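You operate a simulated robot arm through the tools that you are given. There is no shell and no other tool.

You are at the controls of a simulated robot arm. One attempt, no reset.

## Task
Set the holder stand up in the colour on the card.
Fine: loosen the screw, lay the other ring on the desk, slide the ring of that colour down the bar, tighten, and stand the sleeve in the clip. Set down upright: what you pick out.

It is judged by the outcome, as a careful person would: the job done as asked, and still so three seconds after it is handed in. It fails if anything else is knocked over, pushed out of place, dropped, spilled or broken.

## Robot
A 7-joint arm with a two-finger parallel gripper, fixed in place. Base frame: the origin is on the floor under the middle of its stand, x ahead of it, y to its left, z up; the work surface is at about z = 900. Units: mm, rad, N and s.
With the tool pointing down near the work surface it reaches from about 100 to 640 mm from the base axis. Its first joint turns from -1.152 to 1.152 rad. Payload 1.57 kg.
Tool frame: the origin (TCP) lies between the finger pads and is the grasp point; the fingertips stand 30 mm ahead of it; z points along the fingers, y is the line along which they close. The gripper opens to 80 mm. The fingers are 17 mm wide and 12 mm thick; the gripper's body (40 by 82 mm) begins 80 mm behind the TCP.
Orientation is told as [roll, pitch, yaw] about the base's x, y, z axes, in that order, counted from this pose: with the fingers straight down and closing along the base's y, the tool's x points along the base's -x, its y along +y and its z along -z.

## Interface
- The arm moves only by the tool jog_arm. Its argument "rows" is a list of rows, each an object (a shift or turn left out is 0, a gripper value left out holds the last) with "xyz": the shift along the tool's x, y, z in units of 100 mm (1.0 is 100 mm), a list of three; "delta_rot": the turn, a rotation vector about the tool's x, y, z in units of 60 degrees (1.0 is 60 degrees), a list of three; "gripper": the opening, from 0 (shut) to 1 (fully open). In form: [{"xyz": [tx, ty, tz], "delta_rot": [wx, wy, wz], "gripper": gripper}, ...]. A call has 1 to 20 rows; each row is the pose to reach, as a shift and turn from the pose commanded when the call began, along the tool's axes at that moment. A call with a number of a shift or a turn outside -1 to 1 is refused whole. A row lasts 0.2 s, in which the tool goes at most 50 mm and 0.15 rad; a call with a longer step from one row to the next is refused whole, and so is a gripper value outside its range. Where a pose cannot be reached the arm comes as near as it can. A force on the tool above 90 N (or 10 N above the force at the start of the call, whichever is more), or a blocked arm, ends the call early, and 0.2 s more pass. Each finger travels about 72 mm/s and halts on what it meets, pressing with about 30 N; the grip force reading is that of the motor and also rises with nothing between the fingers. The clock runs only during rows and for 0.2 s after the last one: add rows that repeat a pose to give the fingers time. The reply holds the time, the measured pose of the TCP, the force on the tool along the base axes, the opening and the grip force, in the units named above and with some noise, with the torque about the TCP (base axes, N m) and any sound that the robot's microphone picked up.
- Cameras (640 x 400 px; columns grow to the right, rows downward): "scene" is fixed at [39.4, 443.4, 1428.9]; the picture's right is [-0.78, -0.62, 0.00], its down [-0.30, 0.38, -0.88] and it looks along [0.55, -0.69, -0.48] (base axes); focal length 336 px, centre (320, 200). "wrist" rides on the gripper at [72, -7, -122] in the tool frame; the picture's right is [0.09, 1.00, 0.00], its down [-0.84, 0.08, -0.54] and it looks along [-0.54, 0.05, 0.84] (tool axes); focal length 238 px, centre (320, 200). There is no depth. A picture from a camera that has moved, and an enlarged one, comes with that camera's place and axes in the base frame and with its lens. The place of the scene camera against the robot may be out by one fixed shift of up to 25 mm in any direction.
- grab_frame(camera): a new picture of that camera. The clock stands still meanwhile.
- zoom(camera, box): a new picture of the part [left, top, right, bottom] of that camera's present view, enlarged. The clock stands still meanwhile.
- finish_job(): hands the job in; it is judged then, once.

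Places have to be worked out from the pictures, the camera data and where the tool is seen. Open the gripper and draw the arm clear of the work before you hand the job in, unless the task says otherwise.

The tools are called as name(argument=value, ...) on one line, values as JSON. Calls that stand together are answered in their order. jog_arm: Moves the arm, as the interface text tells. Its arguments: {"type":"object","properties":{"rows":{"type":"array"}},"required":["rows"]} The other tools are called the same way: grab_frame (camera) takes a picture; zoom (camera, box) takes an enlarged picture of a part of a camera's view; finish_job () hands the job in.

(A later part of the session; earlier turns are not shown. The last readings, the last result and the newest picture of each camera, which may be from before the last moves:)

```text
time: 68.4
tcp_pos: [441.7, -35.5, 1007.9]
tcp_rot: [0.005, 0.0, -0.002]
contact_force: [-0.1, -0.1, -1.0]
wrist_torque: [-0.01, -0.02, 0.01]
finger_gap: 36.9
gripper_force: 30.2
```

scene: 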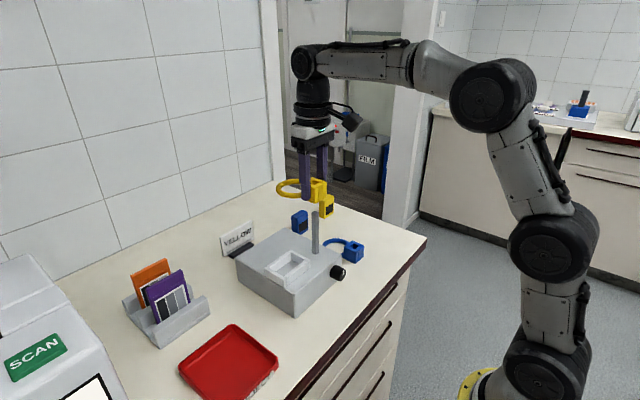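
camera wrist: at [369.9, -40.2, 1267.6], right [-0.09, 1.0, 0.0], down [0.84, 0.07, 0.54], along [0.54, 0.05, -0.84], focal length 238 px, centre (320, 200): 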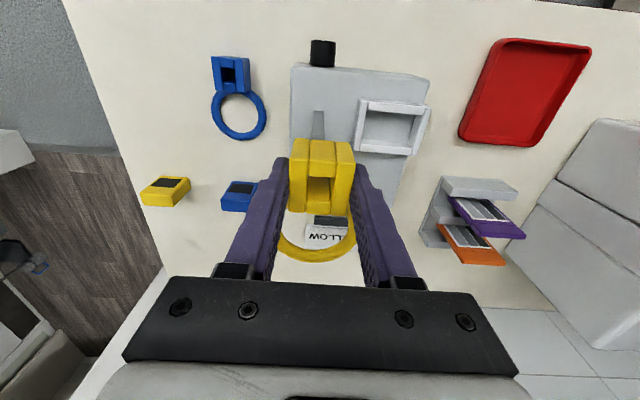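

Two millimetres above the expected seat; I keep stepping down until the seat is felt.

jog_arm(rows=[{"xyz": [0, 0, 0.01]}, {"xyz": [0, 0, 0.015]}, {"xyz": [0, 0, 0.015]}])

jog_arm(rows=[{"xyz": [0, 0, 0.01]}, {"xyz": [0, 0, 0.01]}])

zoom(camera="scene", box=[285, 210, 355, 270])

```text
time: 69.2
tcp_pos: [441.3, -34.9, 1006.0]
tcp_rot: [0.003, 0.0, -0.001]
contact_force: [-0.3, -0.2, 0.4]
wrist_torque: [-0.04, -0.03, 0.02]
finger_gap: 37.0
gripper_force: 29.7
```

```text
time: 69.8
tcp_pos: [441.6, -35.4, 1006.8]
tcp_rot: [0.004, 0.0, -0.001]
contact_force: [-1.6, 1.7, 9.1]
wrist_torque: [-0.02, 0.18, -0.06]
finger_gap: 36.7
gripper_force: 30.1
```

```text
6.67 times, centred on (320, 240) of scene
camera zoom: at [39.2, 443.5, 1428.9], right [-0.78, -0.62, 0.0], down [-0.3, 0.38, -0.88], along [0.55, -0.69, -0.48], focal length 2237 px, centre (320, -67)
```

zoom: 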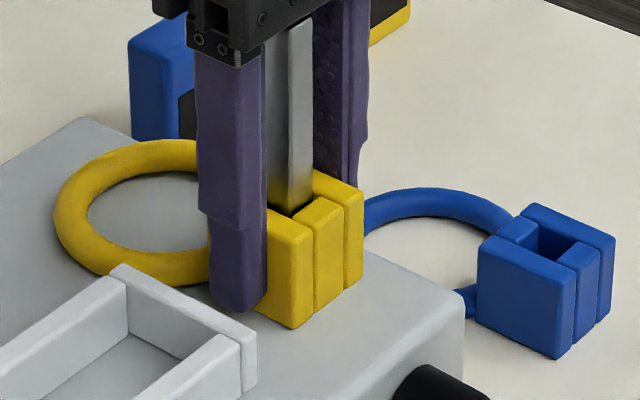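

Seated (9 N contact at the same height the blue sat). I relieve, open to 50 mm, and rise clear of the bar.

jog_arm(rows=[{"xyz": [0, 0, -0.005]}, {"xyz": [0, 0, -0.005], "gripper": 0.625}, {"xyz": [0, 0, -0.005], "gripper": 0.625}, {"xyz": [0, 0, -0.005], "gripper": 0.625}])

jog_arm(rows=[{"xyz": [0, 0, -0.1]}, {"xyz": [0, 0, -0.3]}, {"xyz": [0, 0, -0.5]}, {"xyz": [0, 0, -0.8]}, {"xyz": [0, 0, -1.0]}, {"xyz": [0, 0, -1.0]}])

jog_arm(rows=[{"xyz": [0, 0, -0.2]}, {"xyz": [0.2, 0, -0.3]}, {"xyz": [0.5, 0, -0.3]}, {"xyz": [0.8, 0, -0.3]}, {"xyz": [1.0, 0, -0.3]}, {"xyz": [1.0, 0, -0.3]}])

grab_frame(camera="wrist")

zoom(camera="scene", box=[240, 180, 400, 310])

```text
time: 70.8
tcp_pos: [441.4, -36.4, 1006.5]
tcp_rot: [0.003, 0.0, -0.002]
contact_force: [-0.9, -0.1, 0.1]
wrist_torque: [0.01, -0.03, -0.01]
finger_gap: 50.1
gripper_force: 0.0
```

```text
time: 72.2
tcp_pos: [441.8, -35.5, 1106.1]
tcp_rot: [0.004, -0.002, -0.003]
contact_force: [-0.3, -0.2, -0.4]
wrist_torque: [0.0, -0.01, -0.02]
finger_gap: 50.0
gripper_force: 0.1
```

```text
time: 73.6
tcp_pos: [341.1, -35.2, 1135.0]
tcp_rot: [0.004, -0.001, -0.003]
contact_force: [0.0, 0.0, -0.3]
wrist_torque: [0.01, -0.05, 0.04]
finger_gap: 50.0
gripper_force: 0.0
```

```text
taken
camera wrist: at [268.8, -42.3, 1257.9], right [-0.09, 1.0, 0.0], down [0.84, 0.07, 0.54], along [0.54, 0.05, -0.84], focal length 238 px, centre (320, 200)
```

wrist: 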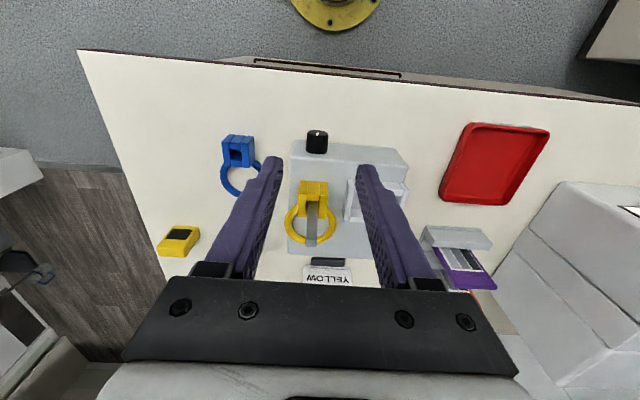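

```text
3.08 times, centred on (320, 245) of scene
camera zoom: at [39.4, 443.4, 1428.9], right [-0.78, -0.62, 0.0], down [-0.3, 0.38, -0.88], along [0.55, -0.69, -0.48], focal length 1032 px, centre (320, 62)
```

zoom: 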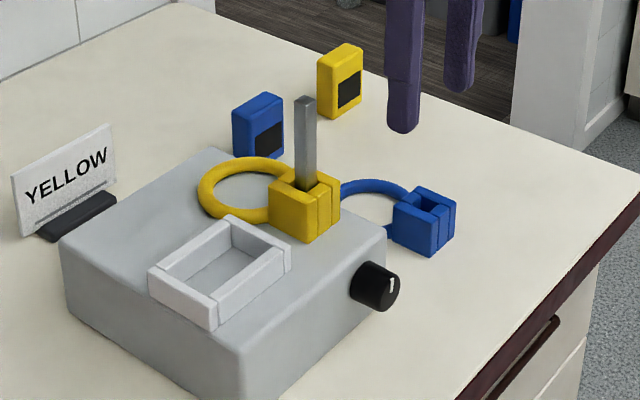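

The yellow ring is seated on the bar and nothing else moved. Next I return to the knob to tighten it: pitch down to 45° and come in front of the knob again.

jog_arm(rows=[{"xyz": [0.01, 0.002, 0.15], "delta_rot": [0, -0.125, 0]}, {"xyz": [0.02, 0.004, 0.3], "delta_rot": [0, -0.25, 0]}, {"xyz": [0.03, 0.006, 0.45], "delta_rot": [0, -0.375, 0]}, {"xyz": [0.04, 0.008, 0.6], "delta_rot": [0, -0.5, 0]}, {"xyz": [0.05, 0.01, 0.75], "delta_rot": [0, -0.625, 0]}, {"xyz": [0.06, 0.01, 0.9], "delta_rot": [0, -0.752, 0]}, {"xyz": [0.06, 0.01, 0.9], "delta_rot": [0, -0.752, 0]}])

jog_arm(rows=[{"xyz": [0.1, 0, 0.1]}, {"xyz": [0.2, 0, 0.2]}, {"xyz": [0.3, 0, 0.3]}, {"xyz": [0.4, 0, 0.4]}, {"xyz": [0.4, 0, 0.4]}])

zoom(camera="wrist", box=[220, 90, 420, 250])

```text
time: 75.2
tcp_pos: [335.9, -35.1, 1046.0]
tcp_rot: [0.003, -0.788, -0.004]
contact_force: [0.3, -0.2, -0.3]
wrist_torque: [-0.05, -0.04, 0.01]
finger_gap: 49.9
gripper_force: 0.1
```

```text
time: 76.4
tcp_pos: [337.4, -34.5, 989.4]
tcp_rot: [0.004, -0.786, -0.006]
contact_force: [-0.1, -0.3, -0.5]
wrist_torque: [0.02, 0.01, 0.0]
finger_gap: 50.2
gripper_force: 0.0
```

```text
2.50 times, centred on (320, 170) of wrist
camera zoom: at [199.5, -40.6, 1023.8], right [-0.06, 1.0, -0.06], down [0.21, 0.07, 0.98], along [0.98, 0.05, -0.21], focal length 596 px, centre (320, 275)
```

zoom: 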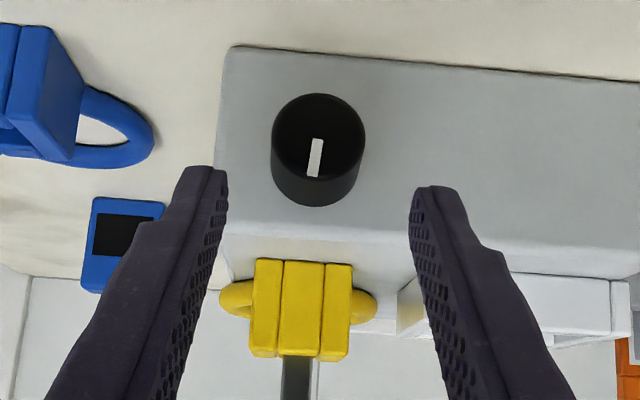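

The knob is centred between the fingers, its mark pointing up. I advance to straddle it.

jog_arm(rows=[{"xyz": [0.015, 0.0, 0.13]}, {"xyz": [0.03, 0.0, 0.26]}, {"xyz": [0.043, 0.0, 0.385]}, {"xyz": [0.043, 0.0, 0.385]}, {"xyz": [0.043, 0.0, 0.385], "gripper": 0.55}])

zoom(camera="wrist", box=[220, 90, 420, 250])

```text
time: 77.6
tcp_pos: [358.7, -33.5, 957.6]
tcp_rot: [0.004, -0.789, -0.005]
contact_force: [0.2, -0.3, -0.2]
wrist_torque: [-0.01, -0.02, 0.01]
finger_gap: 44.0
gripper_force: 0.0
```

```text
2.50 times, centred on (320, 170) of wrist
camera zoom: at [222.0, -40.4, 992.9], right [-0.06, 1.0, -0.06], down [0.21, 0.07, 0.98], along [0.98, 0.05, -0.21], focal length 596 px, centre (320, 275)
```

zoom: 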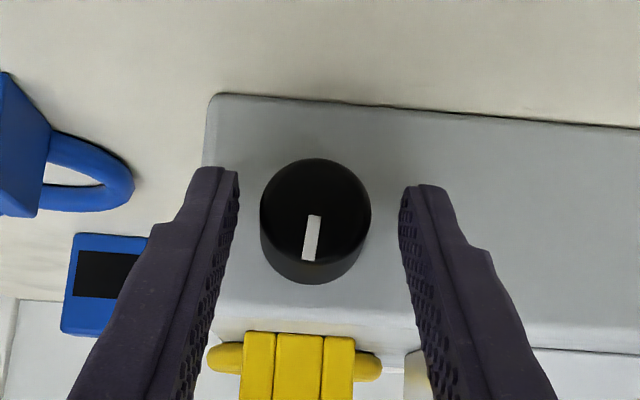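

Straddled. With the fingers open I swing −60° around the knob to prepare a long tightening stroke.

jog_arm(rows=[{"xyz": [0.0008, 0.017, 0.0008], "delta_rot": [0.0884, 0, -0.0884]}, {"xyz": [0.0031, 0.0336, 0.0031], "delta_rot": [0.1768, 0, -0.1768]}, {"xyz": [0.007, 0.0497, 0.007], "delta_rot": [0.2652, 0, -0.2652]}, {"xyz": [0.0123, 0.065, 0.0123], "delta_rot": [0.3536, 0, -0.3536]}, {"xyz": [0.019, 0.0791, 0.019], "delta_rot": [0.4419, 0, -0.4419]}, {"xyz": [0.0269, 0.0919, 0.0269], "delta_rot": [0.5303, 0, -0.5303]}, {"xyz": [0.036, 0.1031, 0.036], "delta_rot": [0.6187, 0, -0.6187]}, {"xyz": [0.046, 0.1126, 0.046], "delta_rot": [0.7071, 0, -0.7071]}, {"xyz": [0.046, 0.1126, 0.046], "delta_rot": [0.7071, 0, -0.7071]}])

zoom(camera="wrist", box=[220, 90, 420, 250])

```text
time: 79.6
tcp_pos: [357.4, -21.8, 952.0]
tcp_rot: [-1.183, -0.363, 0.71]
contact_force: [0.0, 0.7, 1.0]
wrist_torque: [0.0, 0.01, 0.0]
finger_gap: 44.1
gripper_force: 0.0
```

```text
2.50 times, centred on (320, 170) of wrist
camera zoom: at [221.8, 5.1, 974.9], right [-0.06, 0.44, -0.89], down [0.21, 0.88, 0.42], along [0.98, -0.16, -0.15], focal length 596 px, centre (320, 275)
```

zoom: 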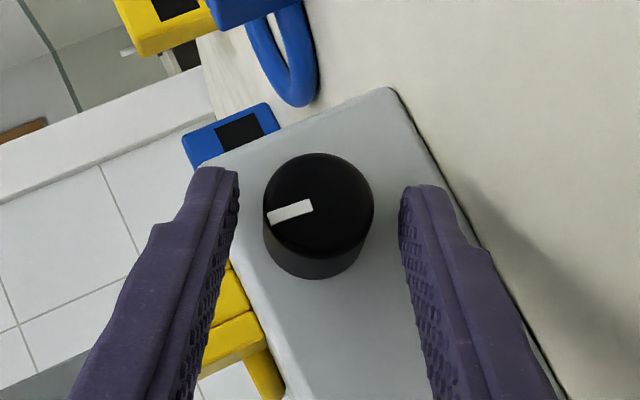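

Centred. I close on the knob and turn it clockwise (tighten) 60° first.

jog_arm(rows=[{"xyz": [-0.01, 0, 0.01]}, {"xyz": [-0.01, 0, 0.01], "gripper": 0.2}, {"xyz": [-0.01, 0, 0.01], "gripper": 0.2}, {"xyz": [-0.01, 0, 0.01], "gripper": 0.2}])

jog_arm(rows=[{"xyz": [0.0008, -0.017, 0.0008], "delta_rot": [-0.0884, 0, 0.0884]}, {"xyz": [0.0031, -0.0336, 0.0031], "delta_rot": [-0.1768, 0, 0.1768]}, {"xyz": [0.007, -0.0497, 0.007], "delta_rot": [-0.2652, 0, 0.2652]}, {"xyz": [0.0123, -0.065, 0.0123], "delta_rot": [-0.3536, 0, 0.3536]}, {"xyz": [0.019, -0.0791, 0.019], "delta_rot": [-0.4419, 0, 0.4419]}, {"xyz": [0.0269, -0.0919, 0.0269], "delta_rot": [-0.5303, 0, 0.5303]}, {"xyz": [0.036, -0.1031, 0.036], "delta_rot": [-0.6187, 0, 0.6187]}, {"xyz": [0.046, -0.1126, 0.046], "delta_rot": [-0.7071, 0, 0.7071]}, {"xyz": [0.046, -0.1126, 0.046], "delta_rot": [-0.7071, 0, 0.7071]}])

zoom(camera="wrist", box=[220, 90, 420, 250])

```text
time: 80.6
tcp_pos: [360.1, -22.1, 952.5]
tcp_rot: [-1.183, -0.365, 0.712]
contact_force: [-0.8, -0.3, 1.7]
wrist_torque: [0.0, 0.03, 0.12]
finger_gap: 29.2
gripper_force: 38.9
```

```text
time: 82.6
tcp_pos: [360.0, -36.0, 959.2]
tcp_rot: [0.004, -0.783, -0.012]
contact_force: [-4.5, -9.0, -6.1]
wrist_torque: [-0.1, 0.32, -0.64]
finger_gap: 28.6
gripper_force: 37.8
```

```text
2.50 times, centred on (320, 170) of wrist
camera zoom: at [223.5, -40.8, 994.9], right [-0.06, 1.0, -0.06], down [0.21, 0.07, 0.97], along [0.98, 0.04, -0.21], focal length 596 px, centre (320, 275)
```

zoom: 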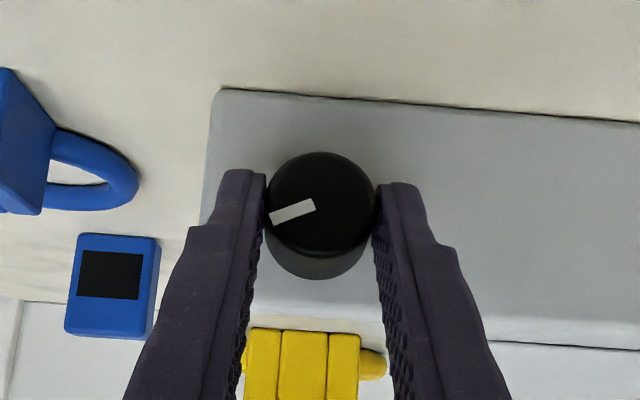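

Turned 60° clockwise. I continue this stroke another 45°.

jog_arm(rows=[{"xyz": [0.0008, -0.017, 0.0008], "delta_rot": [-0.0884, 0, 0.0884]}, {"xyz": [0.0031, -0.0336, 0.0031], "delta_rot": [-0.1768, 0, 0.1768]}, {"xyz": [0.007, -0.0497, 0.007], "delta_rot": [-0.2652, 0, 0.2652]}, {"xyz": [0.0123, -0.065, 0.0123], "delta_rot": [-0.3536, 0, 0.3536]}, {"xyz": [0.019, -0.0791, 0.019], "delta_rot": [-0.4419, 0, 0.4419]}, {"xyz": [0.0269, -0.0919, 0.0269], "delta_rot": [-0.5303, 0, 0.5303]}, {"xyz": [0.0269, -0.0919, 0.0269], "delta_rot": [-0.5303, 0, 0.5303]}])

zoom(camera="wrist", box=[220, 90, 420, 250])

```text
time: 84.2
tcp_pos: [360.4, -44.6, 955.7]
tcp_rot: [0.956, -0.523, -0.622]
contact_force: [-25.5, -27.3, 3.6]
wrist_torque: [-0.23, 0.22, -0.53]
finger_gap: 29.0
gripper_force: 39.1
```

```text
2.50 times, centred on (320, 170) of wrist
camera zoom: at [223.1, -73.7, 975.1], right [-0.06, 0.75, 0.66], down [0.2, -0.64, 0.74], along [0.98, 0.18, -0.11], focal length 596 px, centre (320, 275)
```

zoom: 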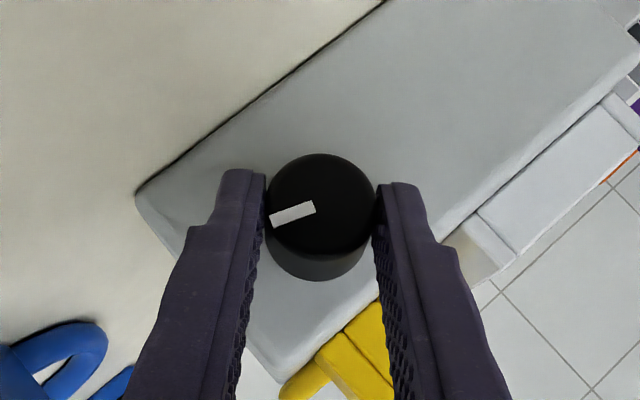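

105° tightened so far with no slip. I open, swing back around the knob, and regrip for the final stroke.

jog_arm(rows=[{"gripper": 0.55}, {"gripper": 0.55}])

jog_arm(rows=[{"xyz": [0.0008, 0.017, 0.0008], "delta_rot": [0.0884, 0, -0.0884]}, {"xyz": [0.0031, 0.0336, 0.0031], "delta_rot": [0.1768, 0, -0.1768]}, {"xyz": [0.007, 0.0497, 0.007], "delta_rot": [0.2652, 0, -0.2652]}, {"xyz": [0.0123, 0.065, 0.0123], "delta_rot": [0.3536, 0, -0.3536]}, {"xyz": [0.019, 0.0791, 0.019], "delta_rot": [0.4419, 0, -0.4419]}, {"xyz": [0.0269, 0.0919, 0.0269], "delta_rot": [0.5303, 0, -0.5303]}, {"xyz": [0.0269, 0.0919, 0.0269], "delta_rot": [0.5303, 0, -0.5303]}])

jog_arm(rows=[{"xyz": [0.0008, 0.017, 0.0008], "delta_rot": [0.0884, 0, -0.0884]}, {"xyz": [0.0031, 0.0336, 0.0031], "delta_rot": [0.1768, 0, -0.1768]}, {"xyz": [0.007, 0.0497, 0.007], "delta_rot": [0.2652, 0, -0.2652]}, {"xyz": [0.0123, 0.065, 0.0123], "delta_rot": [0.3536, 0, -0.3536]}, {"xyz": [0.019, 0.0791, 0.019], "delta_rot": [0.4419, 0, -0.4419]}, {"xyz": [0.0269, 0.0919, 0.0269], "delta_rot": [0.5303, 0, -0.5303]}, {"xyz": [0.036, 0.1031, 0.036], "delta_rot": [0.6187, 0, -0.6187]}, {"xyz": [0.036, 0.1031, 0.036], "delta_rot": [0.6187, 0, -0.6187]}])

zoom(camera="wrist", box=[220, 90, 420, 250])

```text
time: 84.8
tcp_pos: [360.9, -41.5, 954.9]
tcp_rot: [0.96, -0.523, -0.618]
contact_force: [1.0, 0.0, 0.1]
wrist_torque: [-0.02, -0.01, 0.01]
finger_gap: 43.9
gripper_force: 0.1
```

```text
time: 86.4
tcp_pos: [359.2, -34.6, 958.9]
tcp_rot: [0.001, -0.787, -0.005]
contact_force: [0.2, 0.3, 0.3]
wrist_torque: [0.02, 0.03, -0.01]
finger_gap: 44.1
gripper_force: 0.0
```

```text
time: 88.2
tcp_pos: [361.9, -22.3, 954.3]
tcp_rot: [-1.076, -0.446, 0.671]
contact_force: [0.1, 0.0, -1.1]
wrist_torque: [0.03, -0.01, -0.01]
finger_gap: 44.0
gripper_force: 0.0
```

```text
2.50 times, centred on (320, 170) of wrist
camera zoom: at [224.2, 1.1, 981.2], right [-0.06, 0.56, -0.83], down [0.21, 0.82, 0.53], along [0.98, -0.14, -0.17], focal length 596 px, centre (320, 275)
```

zoom: 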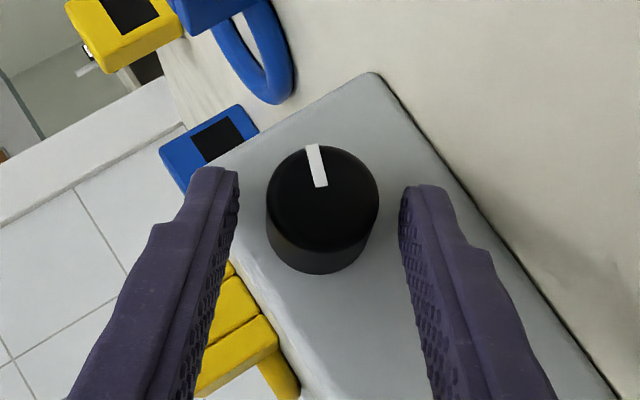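

The mark stands ~60° short of its original position. I grip and turn clockwise 60°.

jog_arm(rows=[{"gripper": 0.2}, {"gripper": 0.2}, {"gripper": 0.2}])

jog_arm(rows=[{"xyz": [0.0008, -0.017, 0.0008], "delta_rot": [-0.0884, 0, 0.0884]}, {"xyz": [0.0031, -0.0336, 0.0031], "delta_rot": [-0.1768, 0, 0.1768]}, {"xyz": [0.007, -0.0497, 0.007], "delta_rot": [-0.2652, 0, 0.2652]}, {"xyz": [0.0123, -0.065, 0.0123], "delta_rot": [-0.3536, 0, 0.3536]}, {"xyz": [0.019, -0.0791, 0.019], "delta_rot": [-0.4419, 0, 0.4419]}, {"xyz": [0.0269, -0.0919, 0.0269], "delta_rot": [-0.5303, 0, 0.5303]}, {"xyz": [0.0269, -0.0919, 0.0269], "delta_rot": [-0.5303, 0, 0.5303]}])

zoom(camera="wrist", box=[220, 90, 420, 250])

```text
time: 89.0
tcp_pos: [361.5, -23.7, 954.5]
tcp_rot: [-1.071, -0.45, 0.668]
contact_force: [0.2, 0.0, -1.5]
wrist_torque: [0.04, 0.08, 0.02]
finger_gap: 28.9
gripper_force: 39.0
```

```text
time: 90.6
tcp_pos: [360.7, -33.7, 959.4]
tcp_rot: [-0.179, -0.779, 0.12]
contact_force: [-15.4, -14.3, 14.0]
wrist_torque: [-0.23, 0.03, -0.5]
finger_gap: 29.0
gripper_force: 38.6
```

```text
2.50 times, centred on (320, 170) of wrist
camera zoom: at [223.9, -34.6, 995.2], right [-0.06, 0.98, -0.19], down [0.21, 0.2, 0.96], along [0.98, 0.02, -0.21], focal length 596 px, centre (320, 275)
```

zoom: 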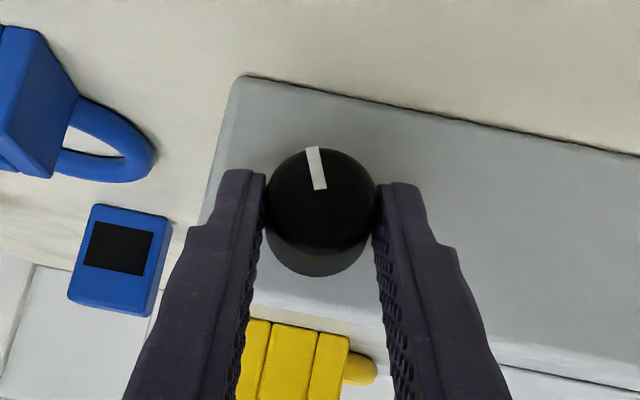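

15° left to the original mark position. I turn another 15° and read the torque.

jog_arm(rows=[{"xyz": [0.0008, -0.017, 0.0008], "delta_rot": [-0.0884, 0, 0.0884]}, {"xyz": [0.0031, -0.0336, 0.0031], "delta_rot": [-0.1768, 0, 0.1768]}, {"xyz": [0.0031, -0.0336, 0.0031], "delta_rot": [-0.1768, 0, 0.1768]}])

zoom(camera="wrist", box=[220, 90, 420, 250])

```text
time: 91.4
tcp_pos: [360.9, -36.8, 959.4]
tcp_rot: [0.189, -0.776, -0.141]
contact_force: [4.6, -16.3, -3.5]
wrist_torque: [-0.25, -0.38, -0.67]
finger_gap: 29.0
gripper_force: 38.4
```

```text
2.50 times, centred on (320, 170) of wrist
camera zoom: at [224.1, -47.5, 993.2], right [-0.06, 1.0, 0.07], down [0.21, -0.06, 0.98], along [0.98, 0.07, -0.2], focal length 596 px, centre (320, 275)
```

zoom: 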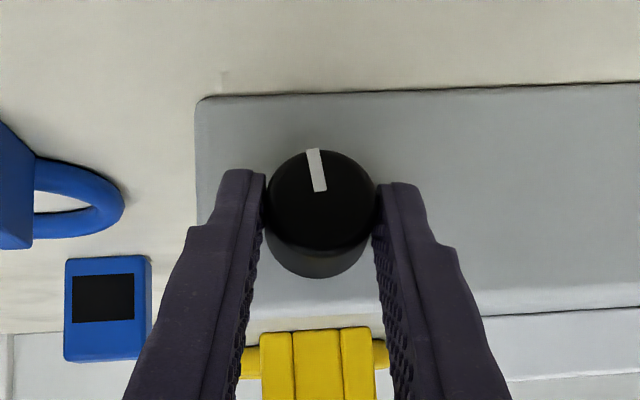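

The mark is back at its starting direction. I try a further 15° clockwise to feel whether it is tight (slip or rising torque).

jog_arm(rows=[{"xyz": [0.0008, -0.017, 0.0008], "delta_rot": [-0.0884, 0, 0.0884]}, {"xyz": [0.0031, -0.0336, 0.0031], "delta_rot": [-0.1768, 0, 0.1768]}, {"xyz": [0.0031, -0.0336, 0.0031], "delta_rot": [-0.1768, 0, 0.1768]}])

zoom(camera="wrist", box=[220, 90, 420, 250])

```text
time: 92.2
tcp_pos: [360.3, -40.4, 958.8]
tcp_rot: [0.535, -0.712, -0.376]
contact_force: [0.6, -21.9, -0.3]
wrist_torque: [-0.52, -0.1, -0.9]
finger_gap: 29.7
gripper_force: 38.8
```

```text
2.50 times, centred on (320, 170) of wrist
camera zoom: at [224.0, -59.4, 988.2], right [-0.06, 0.94, 0.32], down [0.2, -0.31, 0.93], along [0.98, 0.12, -0.18], focal length 596 px, centre (320, 275)
```

zoom: 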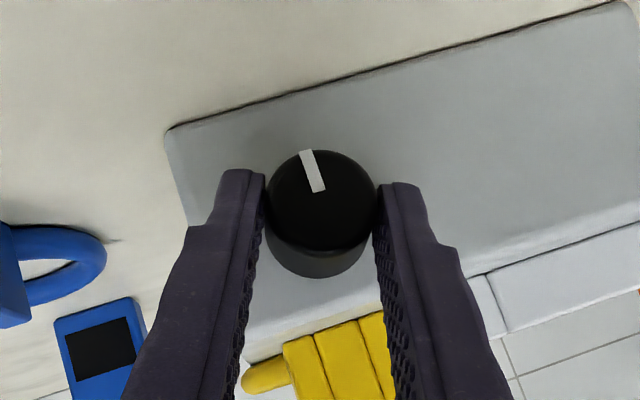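

Torque has risen and the knob slipped slightly in the fingers — it is getting tight. One more 15° to confirm it is firmly home.

jog_arm(rows=[{"xyz": [0.0008, -0.017, 0.0008], "delta_rot": [-0.0884, 0, 0.0884]}, {"xyz": [0.0031, -0.0336, 0.0031], "delta_rot": [-0.1768, 0, 0.1768]}, {"xyz": [0.0031, -0.0336, 0.0031], "delta_rot": [-0.1768, 0, 0.1768]}])

zoom(camera="wrist", box=[220, 90, 420, 250])

```text
time: 93.0
tcp_pos: [360.4, -41.6, 956.1]
tcp_rot: [0.829, -0.593, -0.553]
contact_force: [7.1, -18.2, -13.2]
wrist_torque: [-0.57, 0.05, -0.56]
finger_gap: 28.9
gripper_force: 39.2
```

```text
2.50 times, centred on (320, 170) of wrist
camera zoom: at [223.6, -69.1, 979.8], right [-0.06, 0.83, 0.56], down [0.21, -0.54, 0.82], along [0.98, 0.16, -0.14], focal length 596 px, centre (320, 275)
```

zoom: 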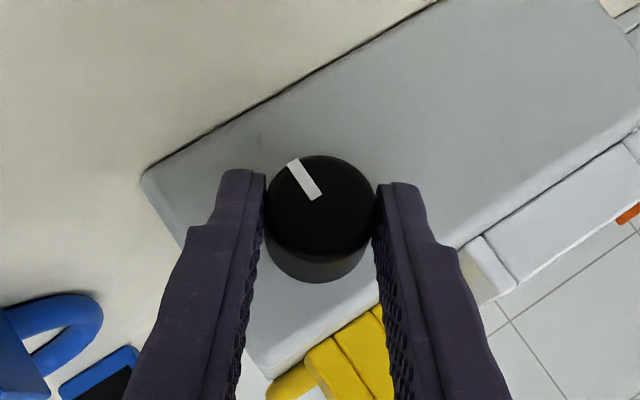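

The knob no longer turns (the fingers slip on it): it is tight. I open, swing back upright around the knob, and back out.

jog_arm(rows=[{"gripper": 0.55}, {"gripper": 0.55}, {"xyz": [0.0008, 0.017, 0.0008], "delta_rot": [0.0884, 0, -0.0884]}, {"xyz": [0.0031, 0.0336, 0.0031], "delta_rot": [0.1768, 0, -0.1768]}, {"xyz": [0.007, 0.0497, 0.007], "delta_rot": [0.2652, 0, -0.2652]}, {"xyz": [0.0123, 0.065, 0.0123], "delta_rot": [0.3536, 0, -0.3536]}, {"xyz": [0.019, 0.0791, 0.019], "delta_rot": [0.4419, 0, -0.4419]}, {"xyz": [0.019, 0.0791, 0.019], "delta_rot": [0.4419, 0, -0.4419]}])

jog_arm(rows=[{"xyz": [0, 0, -0.13]}, {"xyz": [-0.01, 0, -0.27]}, {"xyz": [-0.03, 0, -0.4]}, {"xyz": [-0.03, 0, -0.4]}])

zoom(camera="wrist", box=[220, 90, 420, 250])

zoom(camera="scene", box=[240, 180, 400, 310])

```text
time: 94.8
tcp_pos: [362.4, -33.2, 958.7]
tcp_rot: [0.003, -0.788, -0.006]
contact_force: [0.4, 0.1, -0.1]
wrist_torque: [-0.02, -0.02, 0.01]
finger_gap: 44.1
gripper_force: 0.0
```

```text
time: 95.8
tcp_pos: [335.0, -32.7, 990.0]
tcp_rot: [0.006, -0.786, -0.007]
contact_force: [0.8, -0.3, -0.2]
wrist_torque: [-0.04, 0.03, -0.01]
finger_gap: 43.9
gripper_force: 0.1
```

```text
2.50 times, centred on (320, 170) of wrist
camera zoom: at [198.3, -40.1, 1024.7], right [-0.06, 1.0, -0.06], down [0.21, 0.07, 0.98], along [0.98, 0.05, -0.21], focal length 596 px, centre (320, 275)
```

zoom: 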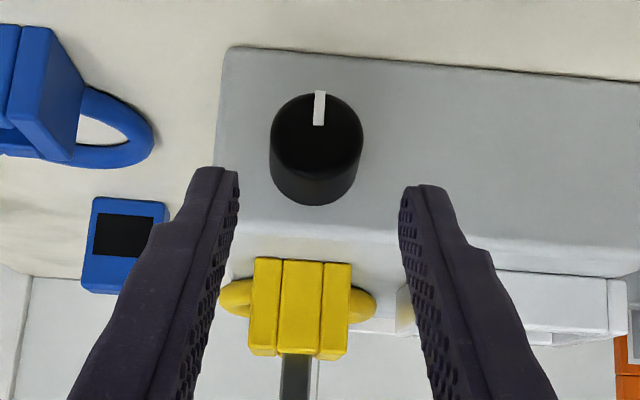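

```text
3.08 times, centred on (320, 245) of scene
camera zoom: at [39.4, 443.4, 1428.9], right [-0.78, -0.62, 0.0], down [-0.3, 0.38, -0.88], along [0.55, -0.69, -0.48], focal length 1032 px, centre (320, 62)
```

zoom: 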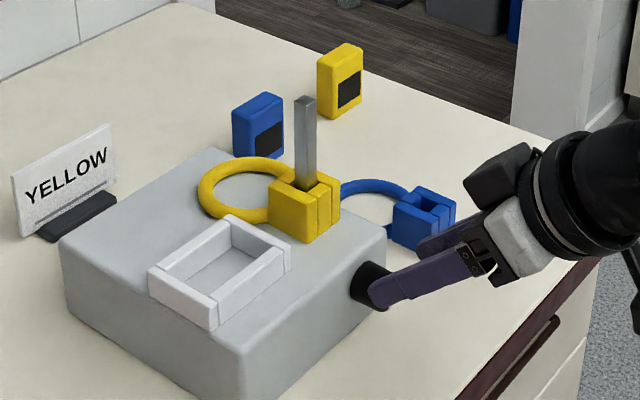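

The mark is exactly back at its start, so the screw is tight against its stop. Now I raise the arm, tool down again, to look at the clip and sleeve.

jog_arm(rows=[{"xyz": [-0.12, 0, -0.15], "delta_rot": [0, 0.125, 0]}, {"xyz": [-0.24, 0, -0.3], "delta_rot": [0, 0.25, 0]}, {"xyz": [-0.36, 0, -0.43], "delta_rot": [0, 0.375, 0]}, {"xyz": [-0.48, 0, -0.56], "delta_rot": [0, 0.5, 0]}, {"xyz": [-0.6, 0, -0.7], "delta_rot": [0, 0.625, 0]}, {"xyz": [-0.74, 0, -0.81], "delta_rot": [0, 0.751, 0]}, {"xyz": [-0.74, 0, -0.81], "delta_rot": [0, 0.751, 0]}])

jog_arm(rows=[{"xyz": [-0.2, 0.1, -0.2]}, {"xyz": [-0.4, 0.2, -0.4]}, {"xyz": [-0.6, 0.3, -0.6]}, {"xyz": [-0.8, 0.4, -0.8]}, {"xyz": [-0.9, 0.5, -0.9]}, {"xyz": [-0.9, 0.5, -0.9]}])

grab_frame(camera="wrist")

zoom(camera="wrist", box=[230, 90, 400, 210])

```text
time: 97.4
tcp_pos: [326.3, -40.7, 1051.3]
tcp_rot: [0.22, -0.107, -0.015]
contact_force: [-0.1, -1.1, -0.6]
wrist_torque: [-0.05, -0.01, -0.01]
finger_gap: 44.0
gripper_force: 0.1
out of reach, approached as far as the arm can: row 1, 2, 3, 4, 5, 6, 7
```

```text
time: 98.8
tcp_pos: [401.4, -11.0, 1153.9]
tcp_rot: [0.26, -0.119, -0.014]
contact_force: [-0.1, -0.3, 0.4]
wrist_torque: [0.01, 0.0, -0.01]
finger_gap: 44.0
gripper_force: 0.1
out of reach, approached as far as the arm can: row 2, 3, 4, 5, 6
```

```text
taken
camera wrist: at [316.1, -47.7, 1261.8], right [-0.11, 0.96, 0.24], down [0.77, -0.08, 0.64], along [0.63, 0.26, -0.73], focal length 238 px, centre (320, 200)
```

wrist: 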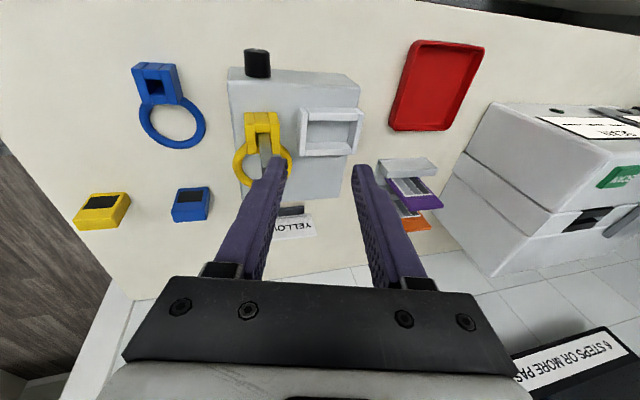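

```text
3.33 times, centred on (315, 150) of wrist
camera zoom: at [316.1, -47.7, 1261.8], right [-0.11, 0.96, 0.24], down [0.77, -0.08, 0.64], along [0.63, 0.26, -0.73], focal length 794 px, centre (337, 367)
```

zoom: 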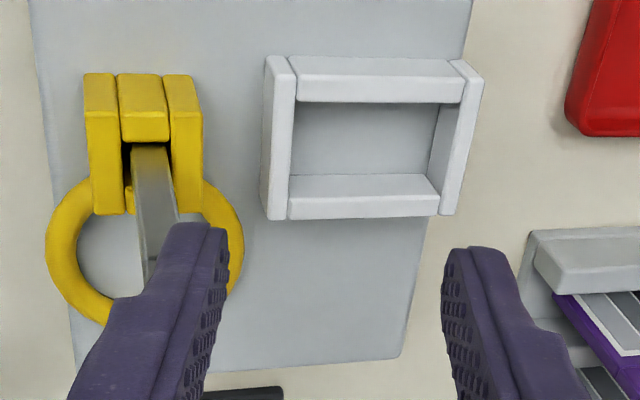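

The arm reports limits and the tool is tilted (roll 0.26, pitch −0.12). I look at the scene and then try to level the tool in free space.

grab_frame(camera="scene")

jog_arm(rows=[{"xyz": [0, 0, 0], "delta_rot": [0.06, 0.03, 0]}, {"xyz": [0, 0, 0], "delta_rot": [0.12, 0.06, 0]}, {"xyz": [0, 0, 0], "delta_rot": [0.18, 0.085, 0]}, {"xyz": [0, 0, 0], "delta_rot": [0.248, 0.114, 0]}, {"xyz": [0, 0, 0], "delta_rot": [0.248, 0.114, 0]}])

```text
taken
```

scene: 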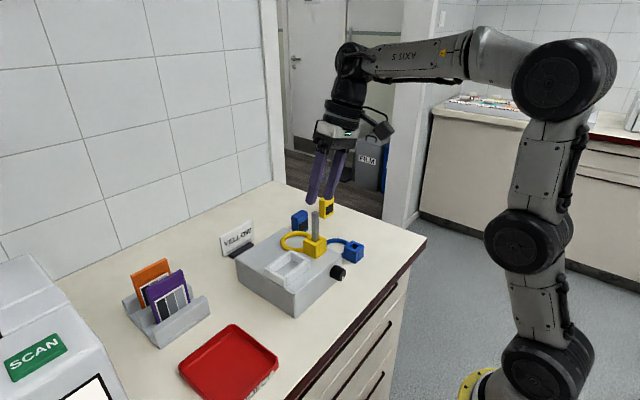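

```text
time: 100.0
tcp_pos: [402.2, -10.4, 1155.1]
tcp_rot: [0.261, -0.118, -0.014]
contact_force: [1.0, -0.1, 0.8]
wrist_torque: [-0.02, -0.03, 0.03]
finger_gap: 44.0
gripper_force: 0.0
out of reach, approached as far as the arm can: row 1, 2, 3, 4, 5
```

Levelling is blocked by a joint limit in this arm posture. I test which way the wrist is free by small yaw turns in free air.

jog_arm(rows=[{"delta_rot": [0, 0, 0.1]}, {"delta_rot": [0, 0, 0.2]}, {"delta_rot": [0, 0, 0.3]}, {"delta_rot": [0, 0, 0.3]}])

```text
time: 101.0
tcp_pos: [377.2, -66.1, 1126.0]
tcp_rot: [0.302, -0.041, -0.298]
contact_force: [-0.3, 1.1, -0.6]
wrist_torque: [0.04, -0.03, -0.04]
finger_gap: 43.8
gripper_force: 0.1
out of reach, approached as far as the arm can: row 2, 3, 4
```

That direction pushes into the limit and drags the tool. I try the opposite yaw direction, lifting away slightly.

jog_arm(rows=[{"xyz": [0, 0, -0.1], "delta_rot": [0, 0, -0.12]}, {"xyz": [0, 0, -0.2], "delta_rot": [0, 0, -0.24]}, {"xyz": [0, 0, -0.3], "delta_rot": [0, 0, -0.36]}, {"xyz": [0, 0, -0.3], "delta_rot": [0, 0, -0.36]}])

grab_frame(camera="scene")

```text
time: 102.0
tcp_pos: [374.7, -70.6, 1157.0]
tcp_rot: [0.253, -0.134, 0.048]
contact_force: [0.8, 0.5, 0.0]
wrist_torque: [0.0, 0.03, 0.06]
finger_gap: 44.1
gripper_force: 0.0
```

```text
taken
```

scene: 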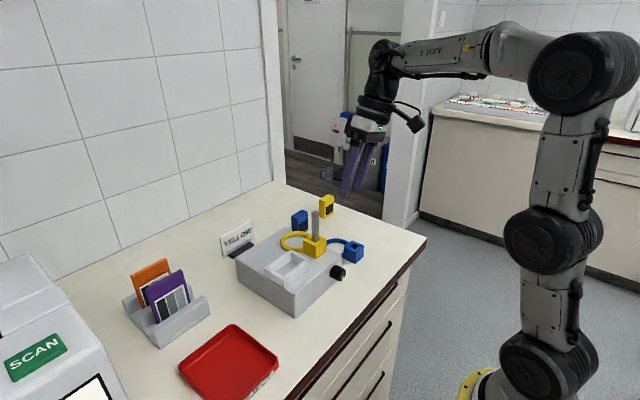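

Yaw the other way is free. The forearm has rolled over during the knob turns (joint 5 near its limit), so I unwind it in free space: first go up and forward while pitching the tool towards horizontal.

jog_arm(rows=[{"xyz": [-0.12, 0.063, -0.13], "delta_rot": [0.006, -0.12, -0.032]}, {"xyz": [-0.24, 0.127, -0.26], "delta_rot": [0.012, -0.241, -0.064]}, {"xyz": [-0.365, 0.19, -0.395], "delta_rot": [0.018, -0.362, -0.096]}, {"xyz": [-0.487, 0.254, -0.527], "delta_rot": [0.024, -0.483, -0.128]}, {"xyz": [-0.61, 0.317, -0.66], "delta_rot": [0.03, -0.603, -0.16]}, {"xyz": [-0.73, 0.381, -0.79], "delta_rot": [0.0357, -0.724, -0.192]}, {"xyz": [-0.73, 0.381, -0.79], "delta_rot": [0.0357, -0.724, -0.192]}])

grab_frame(camera="scene")

```text
time: 103.6
tcp_pos: [435.0, -51.4, 1251.2]
tcp_rot: [0.198, -0.92, 0.078]
contact_force: [-0.1, -0.4, -0.1]
wrist_torque: [-0.01, -0.03, 0.0]
finger_gap: 43.9
gripper_force: 0.1
```

```text
taken
```

scene: 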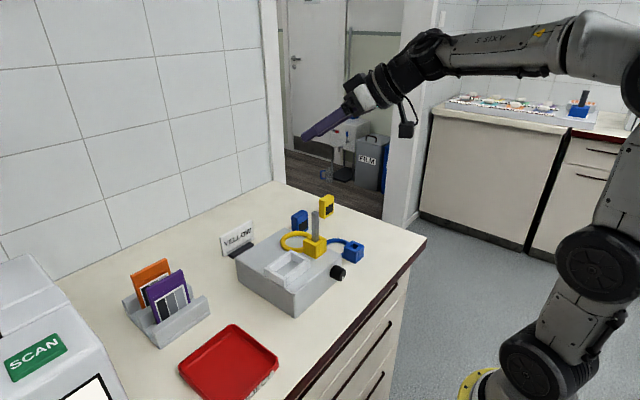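

Reached. I continue to bring the tool in line with the forearm, further up and forward.

jog_arm(rows=[{"xyz": [-0.18, 0.02, -0.03], "delta_rot": [0.006, -0.119, -0.032]}, {"xyz": [-0.35, 0.04, -0.06], "delta_rot": [0.012, -0.238, -0.064]}, {"xyz": [-0.53, 0.06, -0.09], "delta_rot": [0.017, -0.358, -0.095]}, {"xyz": [-0.71, 0.08, -0.115], "delta_rot": [0.023, -0.477, -0.127]}, {"xyz": [-0.88, 0.099, -0.144], "delta_rot": [0.029, -0.596, -0.159]}, {"xyz": [-0.88, 0.099, -0.144], "delta_rot": [0.029, -0.596, -0.159]}])

grab_frame(camera="scene")

```text
time: 105.0
tcp_pos: [476.7, -40.6, 1331.9]
tcp_rot: [-1.239, -1.522, 1.498]
contact_force: [0.0, 0.7, 0.0]
wrist_torque: [0.01, 0.02, 0.02]
finger_gap: 43.9
gripper_force: 0.0
```

```text
taken
```

scene: 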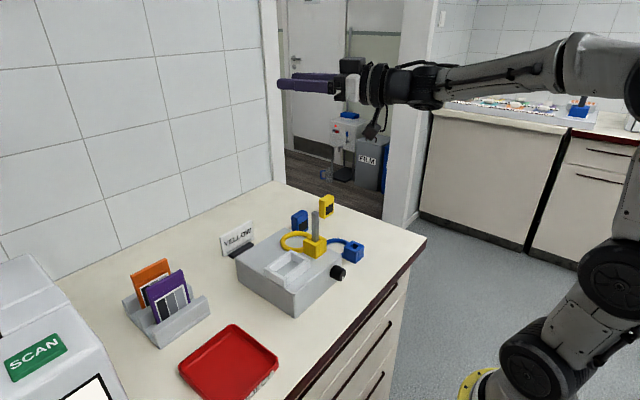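

The forearm is already half unwound near this aligned pose. I rotate the tool about its own axis in the positive direction to unwind joint 5 the rest, checking the forearm's roll.

jog_arm(rows=[{"delta_rot": [0, 0, 0.138]}, {"delta_rot": [0, 0, 0.276]}, {"delta_rot": [0, 0, 0.414]}, {"delta_rot": [0, 0, 0.552]}, {"delta_rot": [0, 0, 0.69]}, {"delta_rot": [0, 0, 0.83]}, {"delta_rot": [0, 0, 0.83]}])

grab_frame(camera="scene")

```text
time: 106.6
tcp_pos: [475.7, -41.7, 1331.6]
tcp_rot: [1.549, -0.744, -1.297]
contact_force: [0.9, -0.3, -0.5]
wrist_torque: [0.0, 0.0, 0.0]
finger_gap: 43.9
gripper_force: 0.2
```

```text
taken
```

scene: 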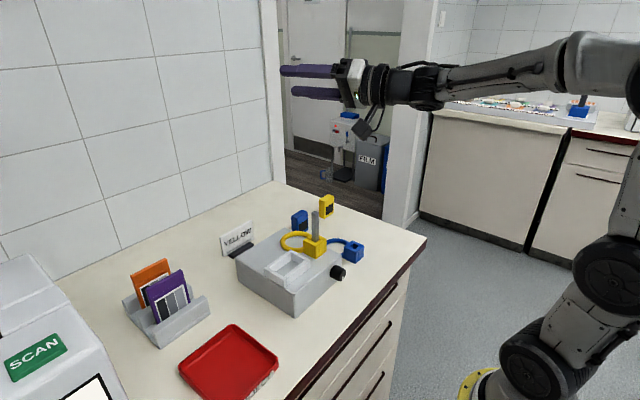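

Only joint 7 turned. I instead swing the tool direction sideways through the forearm axis (yaw from +15° to −40°) so that joint 6 crosses zero, then I'll roll it down on the proper side.

jog_arm(rows=[{"delta_rot": [0.0887, -0.0963, 0.002]}, {"delta_rot": [0.1774, -0.1926, 0.004]}, {"delta_rot": [0.2661, -0.2889, 0.006]}, {"delta_rot": [0.3549, -0.3851, 0.0086]}, {"delta_rot": [0.4436, -0.4814, 0.011]}, {"delta_rot": [0.5323, -0.5777, 0.013]}, {"delta_rot": [0.621, -0.674, 0.015]}, {"delta_rot": [0.621, -0.674, 0.015]}])

grab_frame(camera="scene")

```text
time: 108.4
tcp_pos: [477.2, -42.0, 1330.6]
tcp_rot: [1.552, -0.747, -2.26]
contact_force: [-0.2, 0.4, -0.6]
wrist_torque: [0.01, 0.03, 0.04]
finger_gap: 44.3
gripper_force: 0.0
out of reach, approached as far as the arm can: row 3, 4
```

```text
taken
```

scene: 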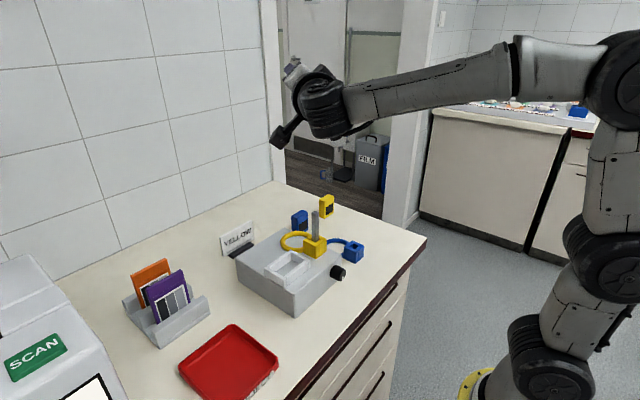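

The tool crossed over; now I pitch it downward 45° from this side while bringing the TCP back and down in open air.

jog_arm(rows=[{"xyz": [0.1, -0.115, -0.08], "delta_rot": [0.092, 0.0846, 0]}, {"xyz": [0.2, -0.23, -0.16], "delta_rot": [0.184, 0.169, 0]}, {"xyz": [0.3, -0.345, -0.24], "delta_rot": [0.276, 0.254, 0]}, {"xyz": [0.395, -0.46, -0.32], "delta_rot": [0.368, 0.3385, 0]}, {"xyz": [0.49, -0.57, -0.4], "delta_rot": [0.46, 0.423, 0]}, {"xyz": [0.592, -0.688, -0.485], "delta_rot": [0.5517, 0.5078, 0]}, {"xyz": [0.592, -0.688, -0.485], "delta_rot": [0.5517, 0.5078, 0]}])

grab_frame(camera="scene")

```text
time: 110.0
tcp_pos: [435.6, -10.3, 1240.1]
tcp_rot: [0.617, -0.495, -1.688]
contact_force: [0.4, -0.9, -0.8]
wrist_torque: [0.01, -0.01, 0.04]
finger_gap: 43.9
gripper_force: 0.1
```

```text
taken
```

scene: 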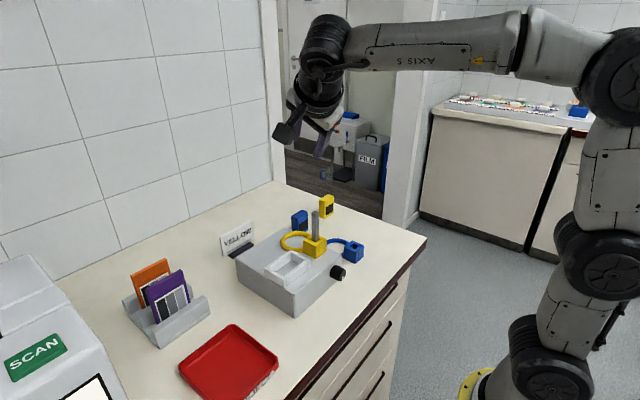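

Good: the forearm label is upright again (joint 5 back on the proper side). I finish pitching the tool to straight down.

jog_arm(rows=[{"xyz": [0.1, -0.11, 0.04], "delta_rot": [0.0896, 0.0836, 0]}, {"xyz": [0.2, -0.22, 0.08], "delta_rot": [0.179, 0.167, 0]}, {"xyz": [0.3, -0.325, 0.12], "delta_rot": [0.2687, 0.2507, 0]}, {"xyz": [0.4, -0.43, 0.17], "delta_rot": [0.358, 0.334, 0]}, {"xyz": [0.5, -0.54, 0.21], "delta_rot": [0.448, 0.418, 0]}, {"xyz": [0.606, -0.649, 0.253], "delta_rot": [0.5374, 0.5013, 0]}, {"xyz": [0.606, -0.649, 0.253], "delta_rot": [0.5374, 0.5013, 0]}])

grab_frame(camera="scene")

```text
time: 111.6
tcp_pos: [400.0, 26.7, 1161.4]
tcp_rot: [0.139, -0.255, -1.551]
contact_force: [0.4, -0.2, -0.6]
wrist_torque: [0.03, 0.0, -0.04]
finger_gap: 44.4
gripper_force: 0.1
out of reach, approached as far as the arm can: row 4, 5, 6, 7
```

```text
taken
```

scene: 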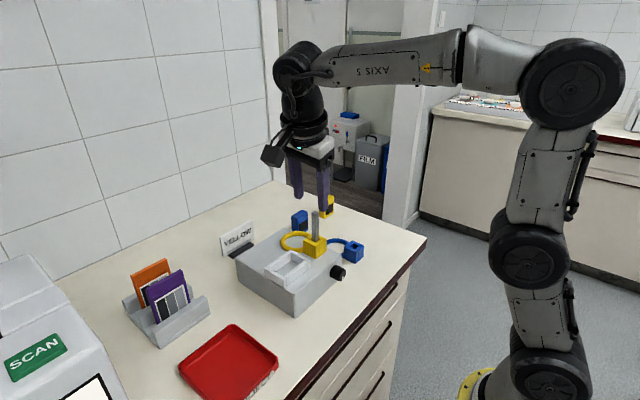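

Still limited by ~15°. I zoom on the forearm and wrist to understand the posture.

zoom(camera="scene", box=[250, 20, 480, 200])

grab_frame(camera="wrist")

```text
2.22 times, centred on (365, 110) of scene
camera zoom: at [39.4, 443.4, 1428.9], right [-0.78, -0.62, 0.0], down [-0.3, 0.38, -0.88], along [0.55, -0.69, -0.48], focal length 746 px, centre (220, 400)
```

zoom: 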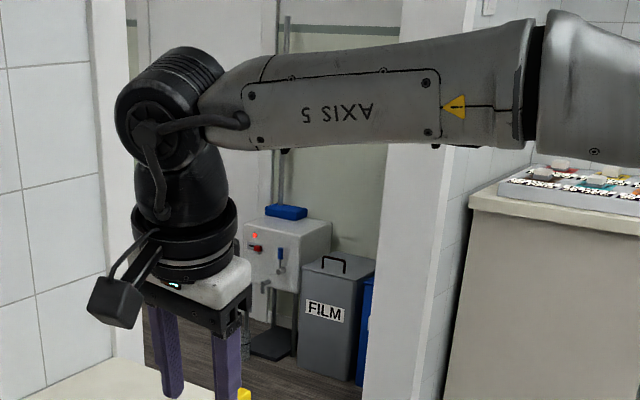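

```text
taken
camera wrist: at [374.6, 126.0, 1259.5], right [0.98, 0.14, 0.11], down [0.01, -0.67, 0.74], along [0.18, -0.73, -0.66], focal length 238 px, centre (320, 200)
```

wrist: 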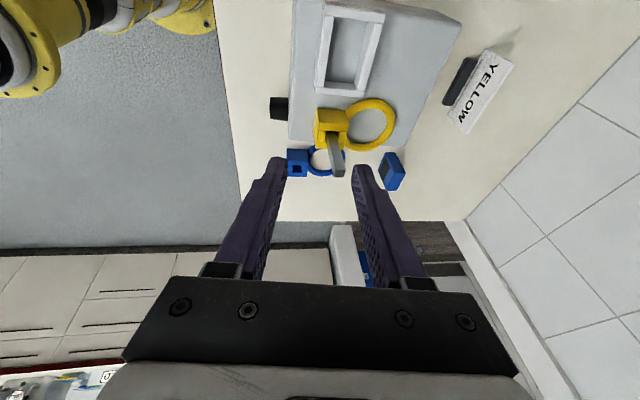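

The wrist is still on the flipped side (joint 5 now at its other limit). Plan: align tool with forearm again in free air, then spin about the tool axis so joints 5 and 7 unwind, then bend down. First realign.

jog_arm(rows=[{"xyz": [-0.11, 0.1, -0.135], "delta_rot": [-0.11, -0.004, 0]}, {"xyz": [-0.22, 0.2, -0.27], "delta_rot": [-0.22, -0.008, 0]}, {"xyz": [-0.325, 0.295, -0.405], "delta_rot": [-0.33, -0.012, 0]}, {"xyz": [-0.43, 0.39, -0.54], "delta_rot": [-0.44, -0.0166, 0]}, {"xyz": [-0.541, 0.492, -0.675], "delta_rot": [-0.5496, -0.0207, 0]}, {"xyz": [-0.541, 0.492, -0.675], "delta_rot": [-0.5496, -0.0207, 0]}])

jog_arm(rows=[{"xyz": [-0.11, 0.155, -0.058], "delta_rot": [-0.11, -0.004, 0]}, {"xyz": [-0.22, 0.31, -0.116], "delta_rot": [-0.22, -0.008, 0]}, {"xyz": [-0.33, 0.464, -0.174], "delta_rot": [-0.33, -0.012, 0]}, {"xyz": [-0.44, 0.618, -0.232], "delta_rot": [-0.44, -0.0166, 0]}, {"xyz": [-0.549, 0.773, -0.29], "delta_rot": [-0.5496, -0.0207, 0]}, {"xyz": [-0.549, 0.773, -0.29], "delta_rot": [-0.5496, -0.0207, 0]}])

zoom(camera="scene", box=[230, 0, 640, 256])

```text
time: 113.0
tcp_pos: [440.3, -4.8, 1247.7]
tcp_rot: [0.721, -0.273, -1.56]
contact_force: [-0.3, 0.5, 0.8]
wrist_torque: [-0.01, 0.04, -0.02]
finger_gap: 44.1
gripper_force: 0.0
```

```text
time: 114.4
tcp_pos: [483.1, -38.3, 1329.6]
tcp_rot: [1.338, -0.293, -1.612]
contact_force: [-0.5, -0.4, 0.3]
wrist_torque: [-0.03, -0.01, -0.01]
finger_gap: 44.0
gripper_force: 0.0
out of reach, approached as far as the arm can: row 5, 6
```

```text
1.56 times, centred on (435, 128) of scene
camera zoom: at [39.4, 443.4, 1428.9], right [-0.78, -0.62, 0.0], down [-0.3, 0.38, -0.88], along [0.55, -0.69, -0.48], focal length 524 px, centre (140, 312)
```

zoom: 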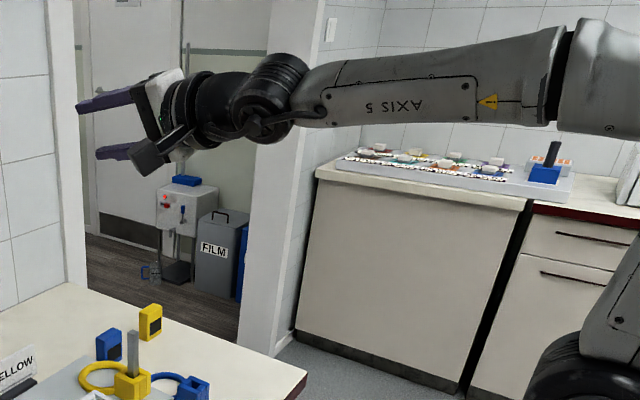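

Aligned with the forearm. Now I spin about the tool axis in the negative direction and watch the forearm label.

jog_arm(rows=[{"delta_rot": [0, 0, -0.14]}, {"delta_rot": [0, 0, -0.28]}, {"delta_rot": [0, 0, -0.42]}, {"delta_rot": [0, 0, -0.56]}, {"delta_rot": [0, 0, -0.7]}, {"delta_rot": [0, 0, -0.84]}, {"delta_rot": [0, 0, -0.98]}, {"delta_rot": [0, 0, -0.98]}])

jog_arm(rows=[{"delta_rot": [0, 0, -0.14]}, {"delta_rot": [0, 0, -0.28]}, {"delta_rot": [0, 0, -0.42]}, {"delta_rot": [0, 0, -0.56]}, {"delta_rot": [0, 0, -0.7]}, {"delta_rot": [0, 0, -0.84]}, {"delta_rot": [0, 0, -0.98]}, {"delta_rot": [0, 0, -0.98]}])

zoom(camera="scene", box=[230, 0, 640, 256])

```text
time: 116.2
tcp_pos: [479.8, -38.6, 1329.9]
tcp_rot: [0.813, -1.244, -0.948]
contact_force: [-0.3, -0.6, -0.2]
wrist_torque: [0.01, -0.01, 0.0]
finger_gap: 44.2
gripper_force: 0.1
out of reach, approached as far as the arm can: row 1, 2, 3, 4, 5, 6, 7, 8
```

```text
time: 118.0
tcp_pos: [481.5, -27.1, 1304.8]
tcp_rot: [-1.235, -0.822, 1.235]
contact_force: [-0.2, -0.7, 0.1]
wrist_torque: [-0.03, -0.02, 0.01]
finger_gap: 44.2
gripper_force: 0.2
out of reach, approached as far as the arm can: row 1, 2, 3, 4, 5, 6, 7
```

```text
1.56 times, centred on (435, 128) of scene
camera zoom: at [39.4, 443.4, 1428.9], right [-0.78, -0.62, 0.0], down [-0.3, 0.38, -0.88], along [0.55, -0.69, -0.48], focal length 524 px, centre (140, 312)
```

zoom: 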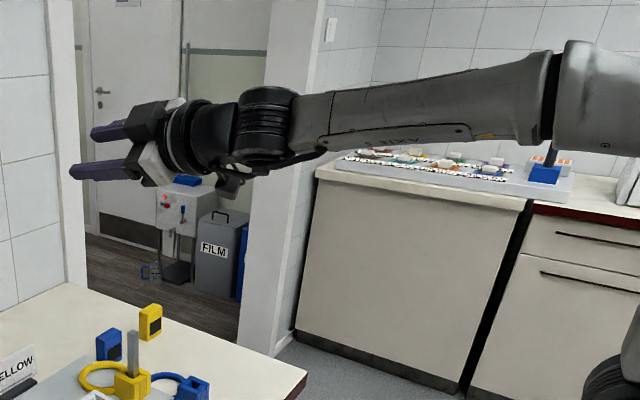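

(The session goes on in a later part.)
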